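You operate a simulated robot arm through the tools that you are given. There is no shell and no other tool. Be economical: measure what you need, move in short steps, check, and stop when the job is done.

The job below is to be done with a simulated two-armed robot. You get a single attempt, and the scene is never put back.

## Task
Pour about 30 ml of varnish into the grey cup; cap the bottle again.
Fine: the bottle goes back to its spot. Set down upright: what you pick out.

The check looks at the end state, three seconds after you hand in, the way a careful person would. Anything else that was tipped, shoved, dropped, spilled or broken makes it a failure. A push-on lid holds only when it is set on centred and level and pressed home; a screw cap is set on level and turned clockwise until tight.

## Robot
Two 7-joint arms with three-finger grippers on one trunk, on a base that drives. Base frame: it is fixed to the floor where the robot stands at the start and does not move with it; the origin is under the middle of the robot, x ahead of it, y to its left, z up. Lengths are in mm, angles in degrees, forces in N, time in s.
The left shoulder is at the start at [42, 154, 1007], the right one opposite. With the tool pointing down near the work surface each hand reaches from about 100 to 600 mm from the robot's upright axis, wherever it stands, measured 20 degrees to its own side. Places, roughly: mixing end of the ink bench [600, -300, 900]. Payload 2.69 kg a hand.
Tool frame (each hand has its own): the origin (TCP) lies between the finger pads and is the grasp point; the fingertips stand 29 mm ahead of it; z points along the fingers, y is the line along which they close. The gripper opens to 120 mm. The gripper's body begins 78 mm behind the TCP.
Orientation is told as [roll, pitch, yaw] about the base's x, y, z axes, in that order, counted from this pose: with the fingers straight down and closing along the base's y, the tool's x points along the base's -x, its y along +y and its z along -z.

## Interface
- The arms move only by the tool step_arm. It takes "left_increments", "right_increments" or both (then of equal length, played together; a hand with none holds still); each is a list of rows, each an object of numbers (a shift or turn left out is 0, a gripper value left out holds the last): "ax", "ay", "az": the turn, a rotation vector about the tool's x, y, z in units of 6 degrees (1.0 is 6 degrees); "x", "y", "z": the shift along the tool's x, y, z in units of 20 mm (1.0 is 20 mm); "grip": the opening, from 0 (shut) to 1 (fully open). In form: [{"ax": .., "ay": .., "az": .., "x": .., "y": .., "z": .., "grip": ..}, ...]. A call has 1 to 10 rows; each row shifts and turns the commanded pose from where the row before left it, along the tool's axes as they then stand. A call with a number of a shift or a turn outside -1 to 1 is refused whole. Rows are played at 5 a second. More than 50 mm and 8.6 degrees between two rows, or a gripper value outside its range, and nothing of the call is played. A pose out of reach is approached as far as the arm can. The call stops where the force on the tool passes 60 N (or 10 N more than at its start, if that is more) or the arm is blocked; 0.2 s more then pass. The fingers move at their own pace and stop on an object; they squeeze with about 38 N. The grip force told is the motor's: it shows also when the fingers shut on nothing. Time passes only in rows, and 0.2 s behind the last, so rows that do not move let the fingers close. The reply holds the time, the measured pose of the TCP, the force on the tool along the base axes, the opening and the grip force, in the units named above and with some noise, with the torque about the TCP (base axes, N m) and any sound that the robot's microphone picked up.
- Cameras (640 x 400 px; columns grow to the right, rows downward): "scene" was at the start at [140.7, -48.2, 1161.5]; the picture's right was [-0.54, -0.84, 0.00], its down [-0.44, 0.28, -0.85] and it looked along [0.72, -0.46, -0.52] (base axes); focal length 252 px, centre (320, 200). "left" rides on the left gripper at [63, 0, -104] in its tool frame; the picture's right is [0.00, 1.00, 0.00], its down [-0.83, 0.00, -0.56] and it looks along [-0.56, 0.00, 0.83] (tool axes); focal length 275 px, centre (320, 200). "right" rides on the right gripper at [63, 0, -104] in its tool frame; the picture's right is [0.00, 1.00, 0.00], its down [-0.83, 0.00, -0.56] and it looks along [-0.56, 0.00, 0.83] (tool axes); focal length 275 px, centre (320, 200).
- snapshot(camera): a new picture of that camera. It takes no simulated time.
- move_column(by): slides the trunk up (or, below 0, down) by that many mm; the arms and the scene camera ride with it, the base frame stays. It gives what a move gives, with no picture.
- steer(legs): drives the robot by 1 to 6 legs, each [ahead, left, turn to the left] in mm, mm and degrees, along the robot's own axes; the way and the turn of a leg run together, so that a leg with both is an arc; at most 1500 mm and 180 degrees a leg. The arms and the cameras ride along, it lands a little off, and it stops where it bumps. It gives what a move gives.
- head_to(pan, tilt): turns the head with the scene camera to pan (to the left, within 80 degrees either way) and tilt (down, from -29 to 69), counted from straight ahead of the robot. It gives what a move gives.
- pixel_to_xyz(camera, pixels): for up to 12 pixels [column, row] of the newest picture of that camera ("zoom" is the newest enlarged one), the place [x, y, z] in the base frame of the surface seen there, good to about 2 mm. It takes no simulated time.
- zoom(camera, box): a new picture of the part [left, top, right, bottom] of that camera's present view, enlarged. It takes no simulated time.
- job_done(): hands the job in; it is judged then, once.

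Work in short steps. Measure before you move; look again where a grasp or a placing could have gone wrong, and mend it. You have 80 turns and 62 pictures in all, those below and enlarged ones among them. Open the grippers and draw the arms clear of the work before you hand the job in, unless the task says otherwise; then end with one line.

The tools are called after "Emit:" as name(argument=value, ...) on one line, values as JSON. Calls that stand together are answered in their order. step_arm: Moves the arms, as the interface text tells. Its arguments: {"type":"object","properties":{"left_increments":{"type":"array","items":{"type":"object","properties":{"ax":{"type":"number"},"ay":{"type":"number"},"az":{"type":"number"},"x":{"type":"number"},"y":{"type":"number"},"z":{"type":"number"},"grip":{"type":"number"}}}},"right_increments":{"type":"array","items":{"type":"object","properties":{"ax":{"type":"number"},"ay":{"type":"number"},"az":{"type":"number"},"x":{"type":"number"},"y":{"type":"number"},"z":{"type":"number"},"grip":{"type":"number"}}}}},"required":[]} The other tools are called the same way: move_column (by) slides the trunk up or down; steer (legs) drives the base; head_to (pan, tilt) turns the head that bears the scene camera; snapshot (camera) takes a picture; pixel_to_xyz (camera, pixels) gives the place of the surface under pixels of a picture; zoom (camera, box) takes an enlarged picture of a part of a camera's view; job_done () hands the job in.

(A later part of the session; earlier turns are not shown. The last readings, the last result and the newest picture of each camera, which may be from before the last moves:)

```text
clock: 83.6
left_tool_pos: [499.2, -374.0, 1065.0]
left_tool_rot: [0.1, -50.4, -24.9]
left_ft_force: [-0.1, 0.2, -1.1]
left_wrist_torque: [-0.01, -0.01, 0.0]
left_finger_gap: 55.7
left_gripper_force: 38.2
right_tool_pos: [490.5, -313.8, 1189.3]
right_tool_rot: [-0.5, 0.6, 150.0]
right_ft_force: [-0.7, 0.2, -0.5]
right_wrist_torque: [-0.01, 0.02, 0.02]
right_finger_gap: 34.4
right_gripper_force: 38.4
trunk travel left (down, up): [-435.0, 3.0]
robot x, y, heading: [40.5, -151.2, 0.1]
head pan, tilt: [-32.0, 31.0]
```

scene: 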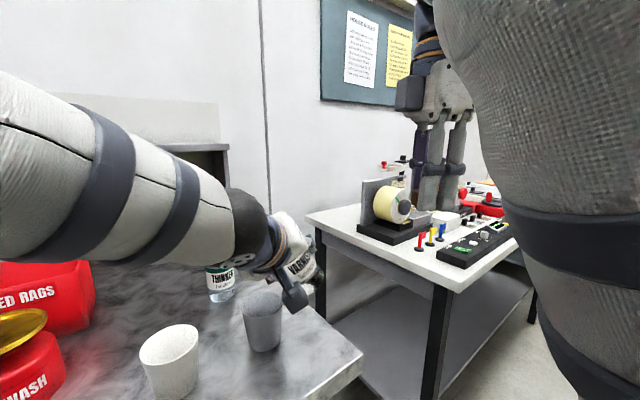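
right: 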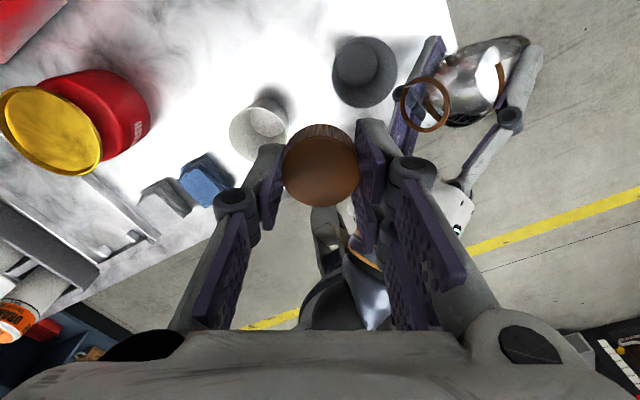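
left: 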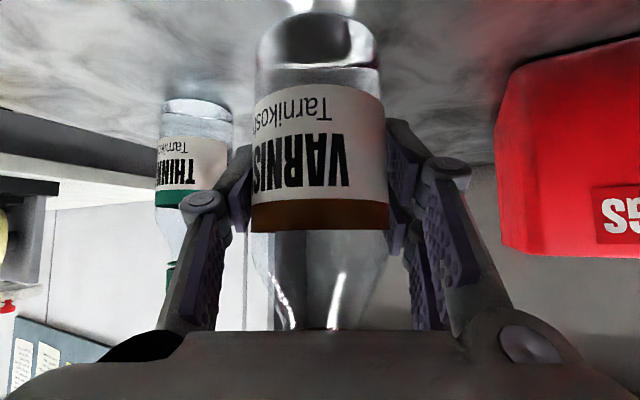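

The right hand is at its reach limit at (490,-314,1189) but can go down there. So I lower the bottle 10 mm and bring it beneath, to about (492,-300,1055), its bottom above the cup rims.

Emit:
step_arm(left_increments=[{"x": 0.38, "z": 0.32}, {"x": 0.3, "y": 0.8, "z": -0.36}, {"x": 0.3, "y": 0.8, "z": -0.36}, {"x": 0.3, "y": 0.8, "z": -0.36}, {"x": 0.3, "y": 0.8, "z": -0.36}, {}])

Emit:
snapshot(camera="right")

```text
clock: 85.0
left_tool_pos: [491.4, -301.4, 1054.6]
left_tool_rot: [0.0, -50.3, -25.0]
left_ft_force: [0.1, 0.3, -2.0]
left_wrist_torque: [-0.02, -0.01, 0.0]
left_finger_gap: 56.2
left_gripper_force: 38.3
right_tool_pos: [491.3, -314.9, 1188.3]
right_tool_rot: [-0.5, 0.5, 149.9]
right_ft_force: [-0.6, 0.1, 0.0]
right_wrist_torque: [-0.02, 0.0, 0.02]
right_finger_gap: 34.2
right_gripper_force: 38.1
trunk travel left (down, up): [-435.0, 3.0]
robot x, y, heading: [35.8, -151.6, 0.2]
head pan, tilt: [-32.0, 31.0]
```

```text
11 pictures are left
```

right: 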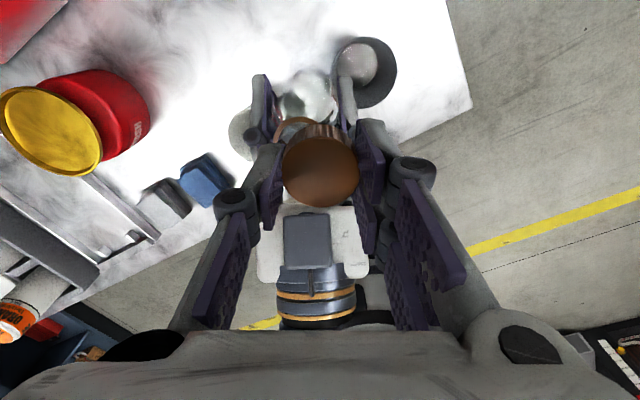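

The bottle is right under the cap, the cup holds the varnish and the table is clean. I align the right hand over the bottle axis at (490.3,-300.4), level it, and descend to just above the thread.

Emit:
step_arm(right_increments=[{"x": -0.405, "y": -0.6, "ax": -0.08, "ay": -0.08}, {"z": 0.5}, {"z": 0.5}, {"z": 0.4}, {}], left_increments=[{"ay": 0.04}, {}, {}, {}, {}])

```text
clock: 86.2
left_tool_pos: [489.9, -299.7, 1051.0]
left_tool_rot: [0.1, -49.7, -24.9]
left_ft_force: [7.7, -3.6, -26.3]
left_wrist_torque: [-0.04, 0.85, 0.02]
left_finger_gap: 56.1
left_gripper_force: 37.8
right_tool_pos: [486.9, -301.3, 1160.9]
right_tool_rot: [-0.1, 0.0, 149.9]
right_ft_force: [-8.1, 2.7, 25.2]
right_wrist_torque: [0.44, -0.07, -0.01]
right_finger_gap: 34.2
right_gripper_force: 38.1
right hand out of reach, approached as far as the arm can: row 1
trunk travel left (down, up): [-435.0, 3.0]
robot x, y, heading: [37.5, -153.0, 0.0]
head pan, tilt: [-32.0, 31.0]
```

Contact came early (25 N at 1161) because the right hand is about 3.5 mm off in x. I lift 8 mm and re-check the position.

Emit:
step_arm(right_increments=[{"z": -0.4}, {"x": 0.126, "y": -0.13}, {}])

Emit:
step_arm(right_increments=[{}])

Emit:
step_arm(right_increments=[{}])

```text
clock: 87.0
left_tool_pos: [490.9, -301.5, 1055.5]
left_tool_rot: [0.0, -50.1, -24.9]
left_ft_force: [-0.7, -0.3, -1.8]
left_wrist_torque: [0.0, 0.01, 0.0]
left_finger_gap: 55.8
left_gripper_force: 37.7
right_tool_pos: [489.8, -299.8, 1166.4]
right_tool_rot: [0.1, 0.0, 150.0]
right_ft_force: [0.4, 0.2, 0.5]
right_wrist_torque: [-0.01, 0.0, -0.01]
right_finger_gap: 34.1
right_gripper_force: 38.2
trunk travel left (down, up): [-435.0, 3.0]
robot x, y, heading: [40.7, -147.3, 0.2]
head pan, tilt: [-32.0, 31.0]
```

```text
clock: 87.4
left_tool_pos: [492.0, -301.1, 1054.1]
left_tool_rot: [0.0, -50.1, -24.8]
left_ft_force: [-0.1, 0.5, -0.9]
left_wrist_torque: [-0.06, 0.04, 0.01]
left_finger_gap: 55.8
left_gripper_force: 37.9
right_tool_pos: [490.6, -300.3, 1167.9]
right_tool_rot: [0.2, -0.1, 150.0]
right_ft_force: [-0.4, 0.0, -0.1]
right_wrist_torque: [-0.02, -0.02, -0.02]
right_finger_gap: 34.8
right_gripper_force: 37.9
trunk travel left (down, up): [-435.0, 3.0]
robot x, y, heading: [37.6, -153.5, -0.0]
head pan, tilt: [-32.0, 31.0]
```

```text
clock: 87.8
left_tool_pos: [491.5, -300.9, 1054.3]
left_tool_rot: [-0.1, -50.1, -24.9]
left_ft_force: [1.1, 0.3, -0.9]
left_wrist_torque: [0.0, -0.01, 0.0]
left_finger_gap: 56.0
left_gripper_force: 38.1
right_tool_pos: [489.7, -300.7, 1167.6]
right_tool_rot: [0.1, -0.1, 150.0]
right_ft_force: [-0.2, 0.0, -0.2]
right_wrist_torque: [-0.01, 0.0, -0.01]
right_finger_gap: 34.7
right_gripper_force: 38.0
trunk travel left (down, up): [-435.0, 3.0]
robot x, y, heading: [39.1, -152.9, -0.0]
head pan, tilt: [-32.0, 31.0]
```

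It is well aligned now (offset -1.5, +0.9, as during uncapping). I descend in 3 mm steps.

Emit:
step_arm(right_increments=[{"z": 0.2}, {"z": 0.15}, {}])

Emit:
step_arm(right_increments=[{"z": 0.15}, {}])

Emit:
step_arm(right_increments=[{"z": 0.1}, {}])

```text
clock: 88.6
left_tool_pos: [491.8, -300.5, 1051.9]
left_tool_rot: [0.0, -49.9, -24.9]
left_ft_force: [2.6, -1.1, -15.6]
left_wrist_torque: [-0.13, 0.11, -0.02]
left_finger_gap: 55.9
left_gripper_force: 38.0
right_tool_pos: [489.8, -299.3, 1161.4]
right_tool_rot: [-0.1, -0.1, 150.0]
right_ft_force: [-1.9, 0.3, 14.2]
right_wrist_torque: [0.16, 0.2, 0.02]
right_finger_gap: 34.4
right_gripper_force: 38.2
trunk travel left (down, up): [-435.0, 3.0]
robot x, y, heading: [37.2, -148.2, 0.3]
head pan, tilt: [-32.0, 31.0]
```

```text
clock: 89.2
left_tool_pos: [490.4, -301.5, 1052.3]
left_tool_rot: [0.1, -49.8, -25.0]
left_ft_force: [4.3, -2.4, -36.5]
left_wrist_torque: [-0.12, -0.05, 0.0]
left_finger_gap: 56.4
left_gripper_force: 38.6
right_tool_pos: [490.7, -299.3, 1158.5]
right_tool_rot: [-0.2, 0.0, 150.0]
right_ft_force: [-4.5, 2.9, 35.7]
right_wrist_torque: [0.4, 0.52, 0.02]
right_finger_gap: 34.5
right_gripper_force: 38.4
trunk travel left (down, up): [-435.0, 3.0]
robot x, y, heading: [36.1, -147.2, 0.2]
head pan, tilt: [-32.0, 31.0]
```

```text
clock: 89.8
left_tool_pos: [490.4, -299.2, 1052.9]
left_tool_rot: [0.1, -49.9, -25.0]
left_ft_force: [0.4, -0.8, -35.0]
left_wrist_torque: [-0.24, -0.27, 0.01]
left_finger_gap: 56.2
left_gripper_force: 38.3
right_tool_pos: [489.6, -299.0, 1156.2]
right_tool_rot: [0.1, 0.0, 150.1]
right_ft_force: [-0.8, 1.6, 33.2]
right_wrist_torque: [0.37, 0.39, -0.03]
right_finger_gap: 34.2
right_gripper_force: 38.2
trunk travel left (down, up): [-435.0, 3.0]
robot x, y, heading: [38.2, -154.0, 0.2]
head pan, tilt: [-32.0, 31.0]
```

The cap is seated on the thread start at about 34 N. I ease off 2 mm and turn clockwise 48° to catch the thread.

Emit:
step_arm(right_increments=[{"z": -0.1}, {"az": 1}, {"az": 1}, {"az": 1}, {"az": 1}, {"az": 1}, {"az": 1}, {"az": 1}, {"az": 1}])

Emit:
zoom(camera="right", box=[220, 40, 420, 240])

```text
clock: 91.8
left_tool_pos: [491.6, -300.7, 1054.6]
left_tool_rot: [0.1, -50.1, -24.9]
left_ft_force: [0.5, -0.2, -1.4]
left_wrist_torque: [0.0, -0.01, 0.0]
left_finger_gap: 56.2
left_gripper_force: 37.9
right_tool_pos: [490.0, -300.2, 1157.5]
right_tool_rot: [0.1, -0.1, 101.8]
right_ft_force: [0.3, -1.2, -0.5]
right_wrist_torque: [0.05, -0.02, 0.01]
right_finger_gap: 34.4
right_gripper_force: 38.3
trunk travel left (down, up): [-435.0, 3.0]
robot x, y, heading: [40.8, -150.9, -0.1]
head pan, tilt: [-32.0, 31.0]
```

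```text
2.00 times, centred on (320, 140) of right
```

zoom: 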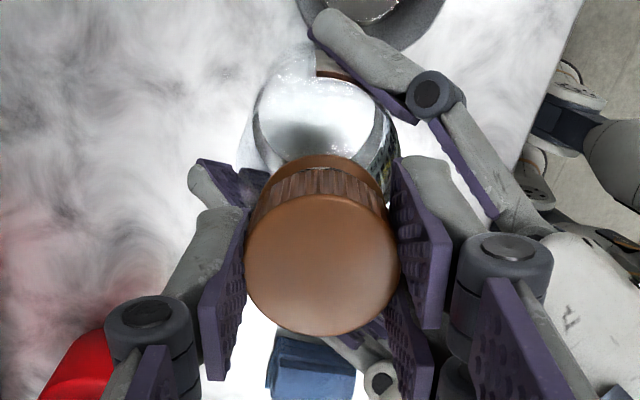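

Force is near zero and the position is centred. I continue clockwise 60°, descending gently.

Emit:
step_arm(right_increments=[{"az": 1, "z": 0.05}, {"az": 1}, {"az": 1}, {"az": 1, "z": 0.03}, {"az": 1}, {"az": 1}, {"az": 1}, {"az": 1, "z": 0.03}, {"az": 1}, {"az": 1}])

```text
clock: 94.0
left_tool_pos: [491.4, -301.4, 1055.2]
left_tool_rot: [0.0, -50.2, -24.8]
left_ft_force: [2.1, -3.3, 1.5]
left_wrist_torque: [0.26, 0.23, 0.02]
left_finger_gap: 56.1
left_gripper_force: 38.1
right_tool_pos: [491.2, -300.3, 1153.7]
right_tool_rot: [0.2, 0.1, 41.9]
right_ft_force: [-3.0, 3.2, -3.0]
right_wrist_torque: [0.04, 0.04, 0.01]
right_finger_gap: 34.2
right_gripper_force: 37.3
trunk travel left (down, up): [-435.0, 3.0]
robot x, y, heading: [37.5, -151.1, -0.1]
head pan, tilt: [-32.0, 31.0]
```

A slight downward pull on the right hand shows the thread has engaged. I turn on another 60°.

Emit:
step_arm(right_increments=[{"az": 1}, {"az": 1, "z": 0.03}, {"az": 1}, {"az": 1}, {"az": 1, "z": 0.03}, {"az": 1}, {"az": 1}, {"az": 1, "z": 0.03}, {"az": 1}, {"az": 1}])

Emit:
step_arm(right_increments=[{"az": 1}, {"az": 1}, {"az": 1}, {"az": 1}, {"az": 1}, {"az": 1}, {"az": 1}])

```text
clock: 96.2
left_tool_pos: [491.1, -300.3, 1054.0]
left_tool_rot: [0.0, -50.1, -24.8]
left_ft_force: [4.7, 1.5, 0.4]
left_wrist_torque: [-0.02, 0.41, -0.09]
left_finger_gap: 55.9
left_gripper_force: 37.7
right_tool_pos: [490.1, -299.2, 1154.8]
right_tool_rot: [0.0, 0.1, -18.1]
right_ft_force: [-5.5, -0.8, -0.3]
right_wrist_torque: [-0.03, 0.13, 0.04]
right_finger_gap: 34.5
right_gripper_force: 38.0
trunk travel left (down, up): [-435.0, 3.0]
robot x, y, heading: [37.6, -154.6, 0.3]
head pan, tilt: [-32.0, 31.0]
```

```text
clock: 97.8
left_tool_pos: [490.4, -300.7, 1055.1]
left_tool_rot: [0.1, -50.1, -24.9]
left_ft_force: [-0.6, -0.5, -1.3]
left_wrist_torque: [-0.02, 0.01, 0.0]
left_finger_gap: 55.9
left_gripper_force: 38.8
right_tool_pos: [491.9, -299.1, 1153.8]
right_tool_rot: [-0.1, 0.1, -60.0]
right_ft_force: [0.7, 0.5, 0.2]
right_wrist_torque: [0.02, 0.02, -0.04]
right_finger_gap: 34.5
right_gripper_force: 37.6
trunk travel left (down, up): [-435.0, 3.0]
robot x, y, heading: [36.3, -153.4, 0.0]
head pan, tilt: [-32.0, 31.0]
```

210° are turned. I test engagement with a 2 mm lift.

Emit:
step_arm(right_increments=[{"z": -0.1}, {}])

Emit:
zoom(camera="right", box=[220, 40, 420, 240])

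```text
clock: 98.4
left_tool_pos: [490.4, -300.2, 1054.0]
left_tool_rot: [0.0, -50.0, -24.9]
left_ft_force: [0.2, 0.1, -1.3]
left_wrist_torque: [0.02, 0.01, -0.02]
left_finger_gap: 56.2
left_gripper_force: 37.8
right_tool_pos: [490.4, -299.4, 1155.4]
right_tool_rot: [-0.1, 0.2, -60.0]
right_ft_force: [-0.3, 0.6, -0.6]
right_wrist_torque: [0.02, 0.02, 0.01]
right_finger_gap: 34.4
right_gripper_force: 37.7
trunk travel left (down, up): [-435.0, 3.0]
robot x, y, heading: [38.5, -151.9, 0.2]
head pan, tilt: [-32.0, 31.0]
```

```text
2.00 times, centred on (320, 140) of right
```

zoom: 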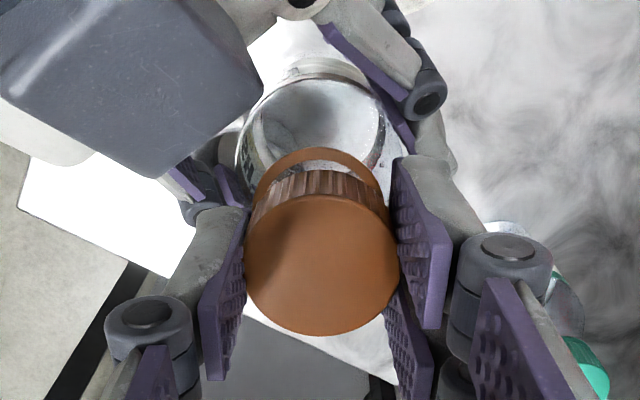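

There was no tension, so the thread has not caught. I press down in small steps to find contact.

Emit:
step_arm(right_increments=[{"z": 0.15}, {}])

Emit:
step_arm(right_increments=[{"z": 0.1}, {}])

Emit:
step_arm(right_increments=[{"z": 0.1}, {}])

```text
clock: 99.0
left_tool_pos: [490.5, -300.5, 1055.3]
left_tool_rot: [-0.1, -50.2, -24.9]
left_ft_force: [0.0, 0.2, -1.3]
left_wrist_torque: [-0.02, 0.03, -0.05]
left_finger_gap: 55.8
left_gripper_force: 38.0
right_tool_pos: [490.9, -300.4, 1152.9]
right_tool_rot: [-0.2, 0.1, -59.9]
right_ft_force: [-0.7, -0.6, 0.1]
right_wrist_torque: [-0.01, -0.01, 0.0]
right_finger_gap: 34.5
right_gripper_force: 38.1
trunk travel left (down, up): [-435.0, 3.0]
robot x, y, heading: [38.7, -154.1, 0.2]
head pan, tilt: [-32.0, 31.0]
```

```text
clock: 99.6
left_tool_pos: [491.5, -299.9, 1056.1]
left_tool_rot: [0.0, -50.2, -24.9]
left_ft_force: [0.6, 0.0, -0.8]
left_wrist_torque: [-0.03, -0.04, 0.01]
left_finger_gap: 56.0
left_gripper_force: 37.7
right_tool_pos: [490.9, -300.0, 1150.5]
right_tool_rot: [0.0, 0.0, -59.9]
right_ft_force: [0.1, 0.0, -0.1]
right_wrist_torque: [-0.01, -0.01, 0.03]
right_finger_gap: 34.2
right_gripper_force: 38.5
trunk travel left (down, up): [-435.0, 3.0]
robot x, y, heading: [36.0, -152.1, -0.0]
head pan, tilt: [-32.0, 31.0]
```

```text
clock: 100.2
left_tool_pos: [491.8, -301.0, 1055.7]
left_tool_rot: [0.0, -50.1, -24.9]
left_ft_force: [1.4, 0.3, -1.4]
left_wrist_torque: [0.05, 0.06, -0.05]
left_finger_gap: 56.0
left_gripper_force: 38.1
right_tool_pos: [490.5, -300.2, 1147.7]
right_tool_rot: [0.0, 0.0, -60.0]
right_ft_force: [-0.4, -0.3, 0.5]
right_wrist_torque: [0.01, 0.02, -0.01]
right_finger_gap: 34.6
right_gripper_force: 37.7
trunk travel left (down, up): [-435.0, 3.0]
robot x, y, heading: [37.0, -149.1, 0.0]
head pan, tilt: [-32.0, 31.0]
```

Still no contact at 1147.7. I continue down in small steps.

Emit:
step_arm(right_increments=[{"z": 0.1}, {}])

Emit:
step_arm(right_increments=[{"z": 0.1}, {}])

Emit:
zoom(camera="right", box=[220, 40, 420, 240])

Emit:
pixel_to_xyz(camera="zoom", pixels=[[320, 265], [320, 325], [250, 260], [392, 260], [320, 205], [320, 155], [300, 120]])

```text
clock: 100.8
left_tool_pos: [491.5, -300.7, 1054.3]
left_tool_rot: [0.0, -50.1, -24.9]
left_ft_force: [11.4, -3.7, -1.2]
left_wrist_torque: [0.61, 0.79, -0.02]
left_finger_gap: 55.8
left_gripper_force: 38.0
right_tool_pos: [490.2, -299.7, 1146.6]
right_tool_rot: [-0.2, 0.1, -59.9]
right_ft_force: [-11.5, 4.3, 1.5]
right_wrist_torque: [-0.28, 0.22, 0.01]
right_finger_gap: 34.6
right_gripper_force: 37.9
trunk travel left (down, up): [-435.0, 3.0]
robot x, y, heading: [38.1, -148.8, -0.1]
head pan, tilt: [-32.0, 31.0]
```

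```text
clock: 101.4
left_tool_pos: [491.3, -299.9, 1054.7]
left_tool_rot: [0.0, -50.0, -24.9]
left_ft_force: [16.5, -6.2, -9.3]
left_wrist_torque: [0.36, 0.78, 0.0]
left_finger_gap: 55.7
left_gripper_force: 37.4
right_tool_pos: [491.3, -300.2, 1146.3]
right_tool_rot: [-0.1, 0.1, -59.9]
right_ft_force: [-16.5, 5.6, 8.9]
right_wrist_torque: [0.18, 0.66, -0.04]
right_finger_gap: 34.6
right_gripper_force: 37.7
trunk travel left (down, up): [-435.0, 3.0]
robot x, y, heading: [35.9, -151.0, 0.2]
head pan, tilt: [-32.0, 31.0]
```

```text
2.00 times, centred on (320, 140) of right
```

zoom: 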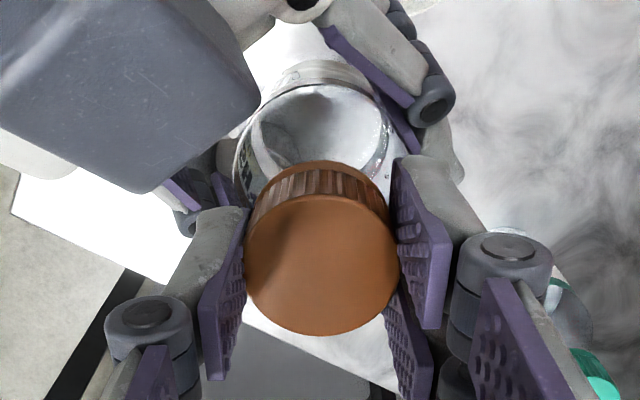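

```text
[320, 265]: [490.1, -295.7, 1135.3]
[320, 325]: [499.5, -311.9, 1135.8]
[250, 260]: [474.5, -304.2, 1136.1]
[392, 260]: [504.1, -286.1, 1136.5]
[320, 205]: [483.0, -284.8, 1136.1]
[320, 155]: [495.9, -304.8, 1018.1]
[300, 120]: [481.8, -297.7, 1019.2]
```

The cap is touching, but the bottle seems to have slipped about 5–10 mm down in the left grip under pressure. It is better to recap with the bottle standing on the table at its own spot. I lift the cap off, raise the bottle slightly, and drive diagonally so the spot is in easy reach of both arms.

Emit:
step_arm(right_increments=[{"z": -0.5}, {"z": -0.5}, {"z": -0.5}, {"z": -0.5}, {"z": -0.3}])

Emit:
step_arm(left_increments=[{"x": -0.287, "z": -0.24}, {"x": -0.287, "z": -0.24}])

Emit:
steer(legs=[[138, 150, 0]])

Emit:
snapshot(camera="scene")

```text
clock: 102.6
left_tool_pos: [490.3, -301.6, 1055.8]
left_tool_rot: [-0.1, -50.3, -24.9]
left_ft_force: [-6.0, -1.6, 31.4]
left_wrist_torque: [0.44, -0.24, 0.15]
left_finger_gap: 55.8
left_gripper_force: 37.4
right_tool_pos: [487.7, -299.8, 1185.9]
right_tool_rot: [0.1, 0.0, -60.0]
right_ft_force: [5.9, 2.4, -32.5]
right_wrist_torque: [-0.1, -0.35, -0.1]
right_finger_gap: 34.4
right_gripper_force: 38.0
right hand out of reach, approached as far as the arm can: row 5
trunk travel left (down, up): [-435.0, 3.0]
robot x, y, heading: [38.5, -155.2, 0.1]
head pan, tilt: [-32.0, 31.0]
```

```text
clock: 103.2
left_tool_pos: [490.1, -299.6, 1061.8]
left_tool_rot: [0.3, -49.3, -25.2]
left_ft_force: [0.2, -10.8, -27.8]
left_wrist_torque: [0.55, -0.69, 0.14]
left_finger_gap: 55.8
left_gripper_force: 37.9
right_tool_pos: [486.4, -298.5, 1189.9]
right_tool_rot: [0.6, -0.2, -59.9]
right_ft_force: [0.1, 11.2, 26.6]
right_wrist_torque: [0.78, 0.66, -0.07]
right_finger_gap: 34.6
right_gripper_force: 38.1
trunk travel left (down, up): [-435.0, 3.0]
robot x, y, heading: [40.8, -150.5, 0.4]
head pan, tilt: [-32.0, 31.0]
```

```text
clock: 105.0
left_tool_pos: [630.3, -151.7, 1067.2]
left_tool_rot: [0.1, -49.9, -25.1]
left_ft_force: [-4.8, -7.5, -34.8]
left_wrist_torque: [0.68, -0.6, 0.1]
left_finger_gap: 55.8
left_gripper_force: 37.8
right_tool_pos: [625.1, -153.1, 1187.9]
right_tool_rot: [0.0, 0.1, -60.1]
right_ft_force: [5.4, 7.6, 33.3]
right_wrist_torque: [0.27, -0.18, -0.05]
right_finger_gap: 34.5
right_gripper_force: 38.2
trunk travel left (down, up): [-435.0, 3.0]
robot x, y, heading: [172.8, -2.9, 0.1]
head pan, tilt: [-32.0, 31.0]
```

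```text
7 pictures are left
```

scene: 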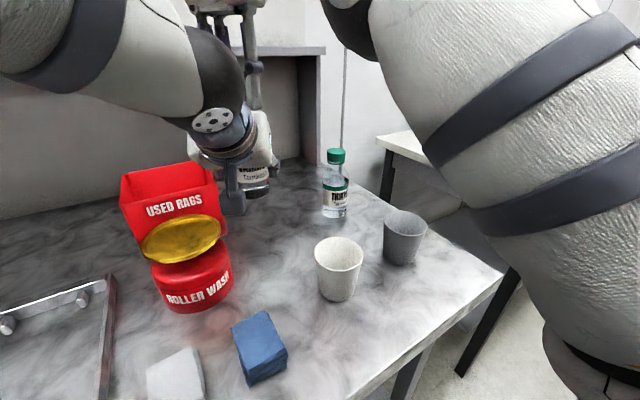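

Telling: the lift pulled 32 N and dragged the bottle up through the left fingers, so the cap is threaded on. The right hand still holds the cap. I open the right fingers, then lower the bottle out from under it.

Emit:
step_arm(right_increments=[{"grip": 0.45}, {}, {}])

Emit:
step_arm(left_increments=[{"x": 0.383, "z": 0.322}, {"x": 0.383, "z": 0.322}, {"x": 0.383, "z": 0.322}, {"x": 0.383, "z": 0.322}, {"x": 0.383, "z": 0.322}])

Emit:
snapshot(camera="right")

Emit:
pixel_to_xyz(camera="right", pixels=[[320, 135], [320, 150], [305, 135], [335, 135], [320, 120], [320, 160]])

```text
clock: 105.8
left_tool_pos: [630.0, -153.2, 1066.4]
left_tool_rot: [0.2, -49.9, -25.2]
left_ft_force: [0.1, 0.2, -0.6]
left_wrist_torque: [-0.03, 0.01, 0.01]
left_finger_gap: 55.6
left_gripper_force: 37.6
right_tool_pos: [626.7, -152.7, 1187.6]
right_tool_rot: [0.1, 0.0, -60.1]
right_ft_force: [0.4, 0.1, 0.0]
right_wrist_torque: [0.01, 0.0, -0.02]
right_finger_gap: 54.2
right_gripper_force: 0.0
trunk travel left (down, up): [-435.0, 3.0]
robot x, y, heading: [176.1, -1.6, 0.0]
head pan, tilt: [-32.0, 31.0]
```

```text
clock: 107.0
left_tool_pos: [631.0, -152.3, 1016.8]
left_tool_rot: [0.2, -49.8, -25.3]
left_ft_force: [0.5, 0.2, -0.9]
left_wrist_torque: [0.02, -0.02, -0.02]
left_finger_gap: 55.5
left_gripper_force: 38.2
right_tool_pos: [625.9, -152.3, 1186.9]
right_tool_rot: [0.0, -0.1, -60.1]
right_ft_force: [0.2, 0.1, -0.2]
right_wrist_torque: [0.01, 0.02, 0.0]
right_finger_gap: 54.3
right_gripper_force: 0.1
trunk travel left (down, up): [-435.0, 3.0]
robot x, y, heading: [177.2, -4.1, -0.2]
head pan, tilt: [-32.0, 31.0]
```

```text
6 pictures are left
```

right: 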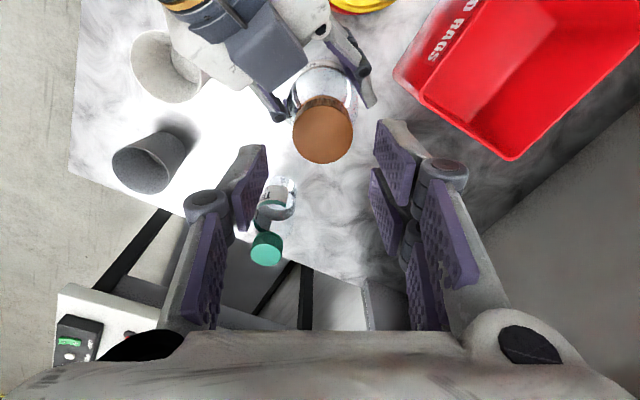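

```text
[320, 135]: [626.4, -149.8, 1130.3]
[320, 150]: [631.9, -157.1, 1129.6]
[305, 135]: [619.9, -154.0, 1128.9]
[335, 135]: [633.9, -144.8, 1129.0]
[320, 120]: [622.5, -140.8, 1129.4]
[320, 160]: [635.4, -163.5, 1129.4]
```

The cap is on the bottle and level (all points z≈1129.5). I move both hands over the original spot (659,-210), turn the left heading back to -30°, then lower the trunk 55 mm.

Emit:
step_arm(left_increments=[{"x": -0.53, "y": -0.67, "z": 0.63}, {"x": -0.53, "y": -0.67, "z": 0.63}, {"x": -0.53, "y": -0.67, "z": 0.63}, {"ax": 0.6, "az": 0.503}, {}], right_increments=[{"x": -0.83}, {"x": -0.83}, {"x": -0.83}, {"x": -0.83}, {}])

Emit:
move_column(by=-55)

```text
clock: 108.2
left_tool_pos: [657.7, -209.8, 1016.4]
left_tool_rot: [0.3, -49.9, -29.8]
left_ft_force: [-0.3, 0.0, -1.8]
left_wrist_torque: [0.0, 0.04, -0.01]
left_finger_gap: 55.5
left_gripper_force: 38.3
right_tool_pos: [639.6, -197.1, 1177.6]
right_tool_rot: [0.3, -0.2, -60.1]
right_ft_force: [-0.2, 0.8, -1.0]
right_wrist_torque: [0.01, 0.0, 0.01]
right_finger_gap: 53.8
right_gripper_force: 0.1
right hand out of reach, approached as far as the arm can: row 1, 2, 3, 4
trunk travel left (down, up): [-435.0, 3.0]
robot x, y, heading: [177.8, -5.7, 0.1]
head pan, tilt: [-32.0, 31.0]
```

```text
clock: 109.1
left_tool_pos: [656.3, -208.1, 961.0]
left_tool_rot: [0.2, -50.0, -29.8]
left_ft_force: [0.1, -0.2, -0.8]
left_wrist_torque: [0.03, 0.01, 0.02]
left_finger_gap: 55.5
left_gripper_force: 37.6
right_tool_pos: [637.4, -196.4, 1123.7]
right_tool_rot: [0.3, 0.0, -60.1]
right_ft_force: [0.2, 0.1, 0.3]
right_wrist_torque: [-0.01, -0.01, -0.01]
right_finger_gap: 54.1
right_gripper_force: 0.0
trunk travel left (down, up): [-380.0, 58.0]
robot x, y, heading: [178.4, -3.7, 0.1]
head pan, tilt: [-32.0, 31.0]
```

I lower the bottle in 4 mm steps until it touches the table.

Emit:
step_arm(left_increments=[{"x": 0.103, "z": 0.189}, {"x": 0.153, "z": 0.129}, {"x": 0.153, "z": 0.129}])

Emit:
step_arm(left_increments=[{"x": 0.115, "z": 0.0965}, {}])

Emit:
step_arm(left_increments=[{"x": 0.115, "z": 0.0965}, {}])

```text
clock: 109.9
left_tool_pos: [658.5, -209.9, 948.8]
left_tool_rot: [0.2, -50.0, -29.9]
left_ft_force: [0.4, -0.4, -0.8]
left_wrist_torque: [-0.04, 0.01, 0.02]
left_finger_gap: 55.3
left_gripper_force: 38.1
right_tool_pos: [639.5, -197.3, 1122.5]
right_tool_rot: [0.1, 0.1, -60.2]
right_ft_force: [-0.6, -0.7, 0.5]
right_wrist_torque: [-0.03, 0.0, -0.02]
right_finger_gap: 54.1
right_gripper_force: 0.0
trunk travel left (down, up): [-380.0, 58.0]
robot x, y, heading: [180.2, -6.0, 0.1]
head pan, tilt: [-32.0, 31.0]
```

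```text
clock: 110.5
left_tool_pos: [658.5, -212.4, 948.2]
left_tool_rot: [0.2, -50.0, -29.9]
left_ft_force: [-0.5, -0.6, -2.4]
left_wrist_torque: [-0.01, -0.02, 0.0]
left_finger_gap: 55.5
left_gripper_force: 37.9
right_tool_pos: [640.4, -196.3, 1122.3]
right_tool_rot: [0.0, -0.1, -60.1]
right_ft_force: [0.0, -0.7, 1.0]
right_wrist_torque: [-0.01, 0.01, 0.03]
right_finger_gap: 54.2
right_gripper_force: 0.1
trunk travel left (down, up): [-380.0, 58.0]
robot x, y, heading: [175.8, -4.3, -0.2]
head pan, tilt: [-32.0, 31.0]
```

```text
clock: 111.1
left_tool_pos: [658.1, -211.1, 943.5]
left_tool_rot: [0.1, -49.8, -29.8]
left_ft_force: [0.9, 0.0, -0.6]
left_wrist_torque: [-0.01, -0.01, 0.01]
left_finger_gap: 55.3
left_gripper_force: 38.2
right_tool_pos: [639.1, -196.8, 1121.5]
right_tool_rot: [0.0, 0.0, -60.1]
right_ft_force: [0.2, -0.8, -0.9]
right_wrist_torque: [0.0, -0.01, 0.0]
right_finger_gap: 53.7
right_gripper_force: 0.0
trunk travel left (down, up): [-380.0, 58.0]
robot x, y, heading: [178.5, -1.7, 0.1]
head pan, tilt: [-32.0, 31.0]
```

No contact yet at 943.5; contact is expected near 940. I continue in 2 mm steps.

Emit:
step_arm(left_increments=[{"x": 0.0766, "z": 0.0643}, {}])

Emit:
step_arm(left_increments=[{"x": 0.0766, "z": 0.0643}, {}])

Emit:
step_arm(left_increments=[{"x": 0.06, "z": 0.05}, {}])

```text
clock: 111.7
left_tool_pos: [659.9, -209.6, 943.0]
left_tool_rot: [0.2, -50.0, -29.9]
left_ft_force: [1.3, -0.6, 3.8]
left_wrist_torque: [0.05, 0.0, 0.02]
left_finger_gap: 55.4
left_gripper_force: 37.8
right_tool_pos: [638.1, -196.9, 1122.8]
right_tool_rot: [0.1, 0.0, -60.1]
right_ft_force: [0.0, 0.3, 0.7]
right_wrist_torque: [0.01, 0.0, -0.02]
right_finger_gap: 54.1
right_gripper_force: 0.2
trunk travel left (down, up): [-380.0, 58.0]
robot x, y, heading: [175.9, -3.5, -0.3]
head pan, tilt: [-32.0, 31.0]
```

```text
clock: 112.3
left_tool_pos: [658.7, -209.6, 942.2]
left_tool_rot: [0.0, -50.1, -29.7]
left_ft_force: [0.9, -1.7, 18.8]
left_wrist_torque: [0.32, 0.12, 0.02]
left_finger_gap: 55.0
left_gripper_force: 38.2
right_tool_pos: [638.5, -197.3, 1122.6]
right_tool_rot: [0.2, -0.1, -60.0]
right_ft_force: [-0.1, 0.0, -0.1]
right_wrist_torque: [0.01, 0.01, 0.0]
right_finger_gap: 53.8
right_gripper_force: 0.2
trunk travel left (down, up): [-380.0, 58.0]
robot x, y, heading: [175.1, -5.1, -0.2]
head pan, tilt: [-32.0, 31.0]
```

```text
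clock: 112.9
left_tool_pos: [659.1, -210.8, 941.8]
left_tool_rot: [0.3, -50.2, -29.9]
left_ft_force: [3.7, -3.7, 30.9]
left_wrist_torque: [0.44, 0.1, 0.09]
left_finger_gap: 55.8
left_gripper_force: 38.7
right_tool_pos: [637.9, -198.3, 1124.0]
right_tool_rot: [0.1, -0.2, -60.1]
right_ft_force: [0.5, 1.0, -0.2]
right_wrist_torque: [-0.06, 0.02, 0.0]
right_finger_gap: 54.3
right_gripper_force: 0.0
trunk travel left (down, up): [-380.0, 58.0]
robot x, y, heading: [179.3, -2.4, 0.1]
head pan, tilt: [-32.0, 31.0]
```

The bottle is standing on the table (31 N). I open the left fingers slightly so it settles upright, then regrip.

Emit:
step_arm(left_increments=[{"grip": 0.55}, {}, {}, {"grip": 0}, {}, {}])

Emit:
snapshot(camera="right")

Emit:
pixel_to_xyz(camera="right", pixels=[[345, 110], [345, 95], [345, 125], [330, 110], [360, 110]])

```text
clock: 114.3
left_tool_pos: [658.8, -209.3, 937.6]
left_tool_rot: [0.0, -49.9, -30.0]
left_ft_force: [0.0, -0.8, -0.5]
left_wrist_torque: [-0.02, 0.03, 0.02]
left_finger_gap: 55.1
left_gripper_force: 38.0
right_tool_pos: [638.3, -197.8, 1120.8]
right_tool_rot: [0.1, 0.0, -60.1]
right_ft_force: [-0.5, 0.1, -0.3]
right_wrist_torque: [-0.01, 0.0, 0.01]
right_finger_gap: 54.0
right_gripper_force: 0.0
trunk travel left (down, up): [-380.0, 58.0]
robot x, y, heading: [181.8, -5.3, -0.1]
head pan, tilt: [-32.0, 31.0]
```

```text
5 pictures are left
```

right: 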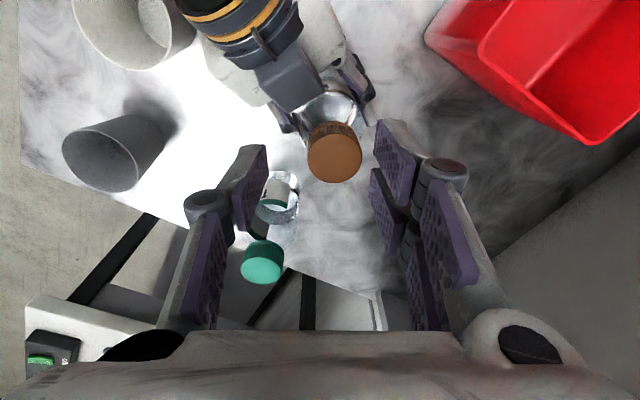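

```text
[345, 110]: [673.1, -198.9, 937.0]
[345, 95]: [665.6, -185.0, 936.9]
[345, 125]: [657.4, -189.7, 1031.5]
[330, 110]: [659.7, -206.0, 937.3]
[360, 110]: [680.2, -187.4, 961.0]
```

The cap centre is at about (335,157). I measure its top edges there.

Emit:
pixel_to_xyz(camera="right", pixels=[[335, 158], [309, 157], [360, 157], [335, 180], [335, 138], [335, 129]])

```text
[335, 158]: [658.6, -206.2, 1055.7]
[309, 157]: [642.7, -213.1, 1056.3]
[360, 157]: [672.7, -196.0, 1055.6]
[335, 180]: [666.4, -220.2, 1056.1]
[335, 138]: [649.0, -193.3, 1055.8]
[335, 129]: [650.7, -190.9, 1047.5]
```

The cap top is at z 1056, about 4 mm above fully seated, so it needs roughly 240° more. I swing the right hand up high to yaw +150 first.

Emit:
step_arm(right_increments=[{"az": -1}, {"az": -1}, {"az": -1}, {"az": -1}, {"az": -1}, {"az": -1}, {"az": -1}, {"az": -1}, {"az": -1}, {"az": -1}])

Emit:
step_arm(right_increments=[{"az": -1}, {"az": -1}, {"az": -1}, {"az": -1}, {"az": -1}, {"az": -1}, {"az": -1}, {"az": -1}, {"az": -1}, {"az": -1}])

Emit:
step_arm(right_increments=[{"az": -1}, {"az": -1}, {"az": -1}, {"az": -1}, {"az": -1}, {"az": -1}, {"az": -1}, {"az": -1}, {"az": -1}, {"az": -1}])

Emit:
step_arm(right_increments=[{"az": -1}, {"az": -1}, {"az": -1}, {"az": -1}, {"az": -1}])

```text
clock: 116.5
left_tool_pos: [658.2, -210.0, 939.0]
left_tool_rot: [0.1, -49.9, -30.0]
left_ft_force: [0.6, 0.1, -0.1]
left_wrist_torque: [-0.03, 0.01, 0.01]
left_finger_gap: 55.2
left_gripper_force: 38.1
right_tool_pos: [639.3, -197.2, 1122.4]
right_tool_rot: [-0.1, -0.1, 0.0]
right_ft_force: [-0.1, 0.5, 0.8]
right_wrist_torque: [0.02, 0.02, -0.03]
right_finger_gap: 54.2
right_gripper_force: 0.1
trunk travel left (down, up): [-380.0, 58.0]
robot x, y, heading: [173.5, -5.1, 0.1]
head pan, tilt: [-32.0, 31.0]
```

```text
clock: 118.7
left_tool_pos: [658.5, -210.2, 938.6]
left_tool_rot: [0.1, -49.9, -29.9]
left_ft_force: [-0.5, -0.6, 0.2]
left_wrist_torque: [-0.03, -0.03, -0.01]
left_finger_gap: 55.0
left_gripper_force: 37.4
right_tool_pos: [638.4, -197.2, 1122.1]
right_tool_rot: [-0.2, -0.1, 60.0]
right_ft_force: [-0.4, 0.0, 1.0]
right_wrist_torque: [-0.02, 0.0, 0.01]
right_finger_gap: 54.0
right_gripper_force: 0.0
trunk travel left (down, up): [-380.0, 58.0]
robot x, y, heading: [177.7, -0.5, 0.1]
head pan, tilt: [-32.0, 31.0]
```

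```text
clock: 120.9
left_tool_pos: [658.3, -209.0, 936.1]
left_tool_rot: [0.1, -49.9, -29.9]
left_ft_force: [0.4, -0.6, 0.8]
left_wrist_torque: [-0.01, -0.01, -0.02]
left_finger_gap: 54.9
left_gripper_force: 38.1
right_tool_pos: [639.5, -197.0, 1121.6]
right_tool_rot: [-0.1, 0.1, 120.0]
right_ft_force: [-0.4, 0.5, 0.3]
right_wrist_torque: [-0.01, 0.02, -0.02]
right_finger_gap: 54.0
right_gripper_force: 0.0
trunk travel left (down, up): [-380.0, 58.0]
robot x, y, heading: [177.6, -4.9, 0.0]
head pan, tilt: [-32.0, 31.0]
```

```text
clock: 122.1
left_tool_pos: [659.0, -210.6, 937.1]
left_tool_rot: [0.0, -49.8, -29.9]
left_ft_force: [0.4, 0.5, 0.2]
left_wrist_torque: [0.05, 0.0, -0.04]
left_finger_gap: 55.1
left_gripper_force: 38.3
right_tool_pos: [639.6, -197.1, 1122.4]
right_tool_rot: [-0.1, 0.0, 150.0]
right_ft_force: [0.3, 0.5, -0.1]
right_wrist_torque: [0.05, 0.0, -0.03]
right_finger_gap: 54.0
right_gripper_force: 0.1
trunk travel left (down, up): [-380.0, 58.0]
robot x, y, heading: [177.0, -3.9, -0.1]
head pan, tilt: [-32.0, 31.0]
```

At yaw 150. I descend partly, shift over the cap, then descend to the grip height and close.

Emit:
step_arm(right_increments=[{"z": 0.6}, {"z": 0.6}, {"x": 0.54, "y": 0.04}, {"x": 0.53, "y": 0.04}, {}])

Emit:
step_arm(right_increments=[{"z": 0.55}, {"z": 0.55}, {"z": 0.55}, {}])

Emit:
step_arm(right_increments=[{"grip": 0}, {}, {}])

```text
clock: 123.3
left_tool_pos: [658.7, -209.3, 937.4]
left_tool_rot: [0.1, -49.9, -29.9]
left_ft_force: [-0.8, -0.5, -0.5]
left_wrist_torque: [0.03, 0.01, 0.0]
left_finger_gap: 54.8
left_gripper_force: 38.0
right_tool_pos: [656.8, -209.9, 1098.2]
right_tool_rot: [0.0, 0.1, 149.8]
right_ft_force: [-0.2, -0.1, 0.1]
right_wrist_torque: [-0.03, 0.01, -0.01]
right_finger_gap: 54.0
right_gripper_force: 0.0
trunk travel left (down, up): [-380.0, 58.0]
robot x, y, heading: [174.6, -4.2, -0.1]
head pan, tilt: [-32.0, 31.0]
```

```text
clock: 124.3
left_tool_pos: [659.2, -210.2, 937.7]
left_tool_rot: [0.1, -49.9, -30.0]
left_ft_force: [0.5, 0.8, -0.3]
left_wrist_torque: [0.0, 0.03, 0.03]
left_finger_gap: 55.0
left_gripper_force: 37.9
right_tool_pos: [655.7, -209.3, 1064.9]
right_tool_rot: [0.0, 0.0, 150.0]
right_ft_force: [0.4, -0.5, -0.3]
right_wrist_torque: [0.02, 0.01, 0.0]
right_finger_gap: 54.1
right_gripper_force: 0.0
trunk travel left (down, up): [-380.0, 58.0]
robot x, y, heading: [179.7, -1.9, -0.2]
head pan, tilt: [-32.0, 31.0]
```

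```text
clock: 125.1
left_tool_pos: [658.0, -210.1, 937.3]
left_tool_rot: [0.1, -49.9, -30.0]
left_ft_force: [-5.2, -7.9, 0.5]
left_wrist_torque: [0.84, -0.6, 0.03]
left_finger_gap: 54.9
left_gripper_force: 38.2
right_tool_pos: [657.8, -208.3, 1065.6]
right_tool_rot: [-0.2, 0.1, 149.9]
right_ft_force: [6.3, 8.2, 0.4]
right_wrist_torque: [0.24, -0.17, -0.03]
right_finger_gap: 34.2
right_gripper_force: 38.3
trunk travel left (down, up): [-380.0, 58.0]
robot x, y, heading: [178.8, -4.1, 0.0]
head pan, tilt: [-32.0, 31.0]
```

The lateral load is about 10 N, so I shift 2 mm to relieve it and start turning clockwise, following down slightly.

Emit:
step_arm(right_increments=[{"y": -0.08}, {"az": 1}, {"az": 1}, {"az": 1, "z": 0.03}, {"az": 1}, {"az": 1}, {"az": 1, "z": 0.03}, {"az": 1}, {"az": 1}, {"az": 1}])

Emit:
step_arm(right_increments=[{"az": 1}, {"az": 1}, {"az": 1, "z": 0.03}, {"az": 1}, {"az": 1}, {"az": 1, "z": 0.03}, {"az": 1}, {"az": 1}])

```text
clock: 127.3
left_tool_pos: [659.0, -209.4, 937.0]
left_tool_rot: [0.3, -49.8, -29.8]
left_ft_force: [1.0, 4.1, -3.9]
left_wrist_torque: [-0.14, 0.17, 0.01]
left_finger_gap: 54.7
left_gripper_force: 37.8
right_tool_pos: [657.0, -208.5, 1064.2]
right_tool_rot: [-0.1, 0.0, 95.6]
right_ft_force: [-1.0, -5.4, 3.4]
right_wrist_torque: [-0.5, -0.04, -0.01]
right_finger_gap: 34.3
right_gripper_force: 38.1
trunk travel left (down, up): [-380.0, 58.0]
robot x, y, heading: [180.0, -4.3, 0.1]
head pan, tilt: [-32.0, 31.0]
```

```text
clock: 129.1
left_tool_pos: [659.0, -208.9, 937.7]
left_tool_rot: [0.2, -49.8, -29.8]
left_ft_force: [10.3, 8.2, -9.6]
left_wrist_torque: [-0.66, 1.16, -0.04]
left_finger_gap: 54.8
left_gripper_force: 38.1
right_tool_pos: [656.8, -208.2, 1062.8]
right_tool_rot: [0.1, 0.0, 47.8]
right_ft_force: [-10.6, -8.7, 9.6]
right_wrist_torque: [-0.52, 0.18, 0.01]
right_finger_gap: 34.5
right_gripper_force: 37.8
trunk travel left (down, up): [-380.0, 58.0]
robot x, y, heading: [176.7, -7.6, -0.1]
head pan, tilt: [-32.0, 31.0]
5 turns are left
```

Few turns are left. I keep turning clockwise to -60° with a gentle follow-down.

Emit:
step_arm(right_increments=[{"az": 1, "y": -0.05}, {"az": 1}, {"az": 1}, {"az": 1}, {"az": 1, "z": 0.03}, {"az": 1}, {"az": 1}, {"az": 1}, {"az": 1, "z": 0.03}])

Emit:
step_arm(right_increments=[{"az": 1}, {"az": 1}, {"az": 1}, {"az": 1, "z": 0.03}, {"az": 1}, {"az": 1}, {"az": 1}, {"az": 1}, {"az": 1}])

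```text
clock: 131.1
left_tool_pos: [658.5, -210.1, 937.8]
left_tool_rot: [0.1, -49.9, -30.0]
left_ft_force: [12.4, 2.8, -9.9]
left_wrist_torque: [-0.12, 0.99, -0.01]
left_finger_gap: 54.7
left_gripper_force: 38.4
right_tool_pos: [658.8, -208.9, 1062.8]
right_tool_rot: [0.2, -0.2, -6.2]
right_ft_force: [-12.2, -2.6, 9.8]
right_wrist_torque: [-0.26, 0.55, -0.01]
right_finger_gap: 34.4
right_gripper_force: 38.5
trunk travel left (down, up): [-380.0, 58.0]
robot x, y, heading: [177.2, -5.3, -0.1]
head pan, tilt: [-32.0, 31.0]
```

```text
clock: 133.1
left_tool_pos: [658.3, -209.7, 937.8]
left_tool_rot: [0.2, -49.9, -29.8]
left_ft_force: [7.1, 7.4, -10.3]
left_wrist_torque: [-0.08, 0.65, 0.01]
left_finger_gap: 54.5
left_gripper_force: 37.9
right_tool_pos: [659.1, -208.6, 1061.2]
right_tool_rot: [0.1, 0.0, -60.2]
right_ft_force: [-7.8, -7.1, 14.6]
right_wrist_torque: [-0.98, 0.15, -0.02]
right_finger_gap: 34.4
right_gripper_force: 38.2
trunk travel left (down, up): [-380.0, 58.0]
robot x, y, heading: [175.8, -3.4, -0.4]
head pan, tilt: [-32.0, 31.0]
4 turns are left
```

No tightening torque yet, and the cap follows down. I regrip (open, lift, swing back 210°, descend, close) and turn on in the same turn.

Emit:
step_arm(right_increments=[{"grip": 0.45}, {}, {"z": -0.6}, {"z": -0.6}, {"z": -0.6}, {"az": -1}, {"az": -1}, {"az": -1}, {"az": -1}, {"az": -1}])

Emit:
step_arm(right_increments=[{"az": -1}, {"az": -1}, {"az": -1}, {"az": -1}, {"az": -1}, {"az": -1}, {"az": -1}, {"az": -1}, {"az": -1}, {"az": -1}])

Emit:
step_arm(right_increments=[{"az": -1}, {"az": -1}, {"az": -1}, {"az": -1}, {"az": -1}, {"az": -1}, {"az": -1}, {"az": -1}, {"az": -1}, {"az": -1}])

Emit:
step_arm(right_increments=[{"az": -1}, {"az": -1}, {"az": -1}, {"az": -1}, {"az": -1}, {"az": -1}, {"az": -1}, {"az": -1}, {"az": -1}, {"az": -1}])

Emit:
step_arm(right_increments=[{"z": 0.6}, {"z": 0.6}, {"z": 0.6}, {}, {"grip": 0}, {}, {}])

Emit:
step_arm(right_increments=[{"az": 1}, {"az": 1}, {"az": 1}, {"az": 1}, {"az": 1}, {"az": 1, "z": 0.03}, {"az": 1}, {"az": 1}, {"az": 1}, {"az": 1}])

Emit:
step_arm(right_increments=[{"az": 1}, {"az": 1}, {"az": 1}, {"az": 1}, {"az": 1}, {"az": 1, "z": 0.03}, {"az": 1}, {"az": 1}, {"az": 1}, {"az": 1}])

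Emit:
step_arm(right_increments=[{"az": 1}, {"az": 1}, {"az": 1}, {"az": 1}, {"az": 1}, {"az": 1}, {"az": 1}, {"az": 1}, {"az": 1}, {"az": 1}])

Emit:
snapshot(camera="right")

Emit:
pixel_to_xyz(camera="right", pixels=[[320, 170], [320, 180], [305, 175], [335, 175], [320, 195]])

```text
clock: 135.3
left_tool_pos: [658.0, -209.2, 937.6]
left_tool_rot: [0.1, -49.9, -29.8]
left_ft_force: [0.5, 0.3, -0.9]
left_wrist_torque: [0.01, -0.02, -0.01]
left_finger_gap: 54.5
left_gripper_force: 37.9
right_tool_pos: [658.2, -208.5, 1096.8]
right_tool_rot: [0.2, -0.1, -30.0]
right_ft_force: [0.2, -0.4, 0.4]
right_wrist_torque: [0.0, -0.01, -0.03]
right_finger_gap: 54.0
right_gripper_force: 0.1
trunk travel left (down, up): [-380.0, 58.0]
robot x, y, heading: [174.6, -3.2, 0.0]
head pan, tilt: [-32.0, 31.0]
```

```text
clock: 137.5
left_tool_pos: [659.0, -210.4, 936.9]
left_tool_rot: [0.1, -49.9, -29.9]
left_ft_force: [-1.2, 0.3, -1.2]
left_wrist_torque: [-0.02, -0.01, 0.02]
left_finger_gap: 54.6
left_gripper_force: 38.1
right_tool_pos: [658.0, -209.4, 1097.6]
right_tool_rot: [0.1, -0.1, 30.1]
right_ft_force: [-0.6, -0.9, 0.1]
right_wrist_torque: [-0.06, 0.0, 0.02]
right_finger_gap: 54.1
right_gripper_force: 0.1
trunk travel left (down, up): [-380.0, 58.0]
robot x, y, heading: [174.6, -2.4, -0.1]
head pan, tilt: [-32.0, 31.0]
```

```text
clock: 139.7
left_tool_pos: [658.4, -210.6, 937.4]
left_tool_rot: [0.1, -50.0, -29.9]
left_ft_force: [-0.4, 0.7, 0.0]
left_wrist_torque: [0.03, 0.01, 0.04]
left_finger_gap: 54.4
left_gripper_force: 38.4
right_tool_pos: [658.3, -208.6, 1097.9]
right_tool_rot: [-0.1, 0.0, 90.0]
right_ft_force: [-0.2, 0.4, -1.1]
right_wrist_torque: [0.01, 0.01, 0.03]
right_finger_gap: 54.3
right_gripper_force: 0.0
trunk travel left (down, up): [-380.0, 58.0]
robot x, y, heading: [179.2, -6.4, 0.2]
head pan, tilt: [-32.0, 31.0]
```

```text
clock: 141.9
left_tool_pos: [659.0, -209.4, 938.1]
left_tool_rot: [0.1, -49.9, -29.9]
left_ft_force: [-0.3, 0.1, 0.3]
left_wrist_torque: [0.0, -0.02, 0.03]
left_finger_gap: 54.6
left_gripper_force: 38.2
right_tool_pos: [656.9, -208.2, 1098.2]
right_tool_rot: [-0.1, 0.1, 150.0]
right_ft_force: [0.5, 0.4, 0.8]
right_wrist_torque: [-0.01, -0.03, -0.01]
right_finger_gap: 53.9
right_gripper_force: 0.0
trunk travel left (down, up): [-380.0, 58.0]
robot x, y, heading: [179.5, -4.0, -0.0]
head pan, tilt: [-32.0, 31.0]
```

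```text
clock: 143.5
left_tool_pos: [659.0, -209.7, 938.9]
left_tool_rot: [0.1, -49.8, -29.9]
left_ft_force: [2.2, 4.3, -2.8]
left_wrist_torque: [-0.4, 0.23, -0.03]
left_finger_gap: 54.5
left_gripper_force: 37.5
right_tool_pos: [659.3, -208.3, 1061.4]
right_tool_rot: [0.0, 0.1, 149.9]
right_ft_force: [-2.1, -3.9, 0.6]
right_wrist_torque: [-0.11, 0.04, 0.0]
right_finger_gap: 34.4
right_gripper_force: 37.5
trunk travel left (down, up): [-380.0, 58.0]
robot x, y, heading: [178.1, -6.5, 0.1]
head pan, tilt: [-32.0, 31.0]
```

```text
clock: 145.7
left_tool_pos: [658.5, -209.2, 936.5]
left_tool_rot: [0.2, -49.9, -29.8]
left_ft_force: [-7.7, 8.7, -1.2]
left_wrist_torque: [-0.27, -0.91, -0.06]
left_finger_gap: 54.6
left_gripper_force: 38.4
right_tool_pos: [658.2, -208.3, 1059.8]
right_tool_rot: [-0.1, 0.0, 89.6]
right_ft_force: [8.1, -9.5, 6.8]
right_wrist_torque: [-0.99, -0.21, 0.04]
right_finger_gap: 34.4
right_gripper_force: 37.9
trunk travel left (down, up): [-380.0, 58.0]
robot x, y, heading: [178.1, -6.6, -0.1]
head pan, tilt: [-32.0, 31.0]
```

```text
clock: 147.9
left_tool_pos: [660.5, -210.3, 937.8]
left_tool_rot: [0.1, -49.9, -29.9]
left_ft_force: [0.5, 0.4, 5.7]
left_wrist_torque: [-0.13, 0.11, -0.76]
left_finger_gap: 54.2
left_gripper_force: 37.8
right_tool_pos: [657.7, -208.3, 1058.8]
right_tool_rot: [0.0, -0.2, 29.8]
right_ft_force: [0.1, -1.7, -7.2]
right_wrist_torque: [0.02, 0.0, 0.77]
right_finger_gap: 34.2
right_gripper_force: 37.9
trunk travel left (down, up): [-380.0, 58.0]
robot x, y, heading: [177.0, -1.7, 0.1]
head pan, tilt: [-32.0, 31.0]
```

```text
clock: 150.1
left_tool_pos: [658.5, -209.5, 937.6]
left_tool_rot: [0.1, -50.0, -29.9]
left_ft_force: [0.1, 1.2, 11.5]
left_wrist_torque: [0.08, 0.02, -0.82]
left_finger_gap: 54.5
left_gripper_force: 37.7
right_tool_pos: [658.4, -207.8, 1060.0]
right_tool_rot: [0.1, -0.1, -30.2]
right_ft_force: [-0.7, -0.4, -10.9]
right_wrist_torque: [-0.15, 0.08, 0.81]
right_finger_gap: 34.0
right_gripper_force: 38.1
trunk travel left (down, up): [-380.0, 58.0]
robot x, y, heading: [177.7, 1.4, -0.1]
head pan, tilt: [-32.0, 31.0]
```

```text
4 pictures are left
```

right: 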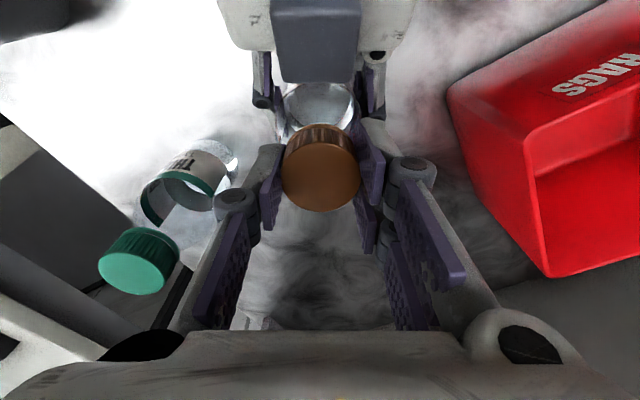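

```text
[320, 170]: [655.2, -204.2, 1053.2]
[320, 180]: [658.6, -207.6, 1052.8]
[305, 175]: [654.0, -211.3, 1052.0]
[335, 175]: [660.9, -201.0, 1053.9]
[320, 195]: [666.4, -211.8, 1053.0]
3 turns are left
```

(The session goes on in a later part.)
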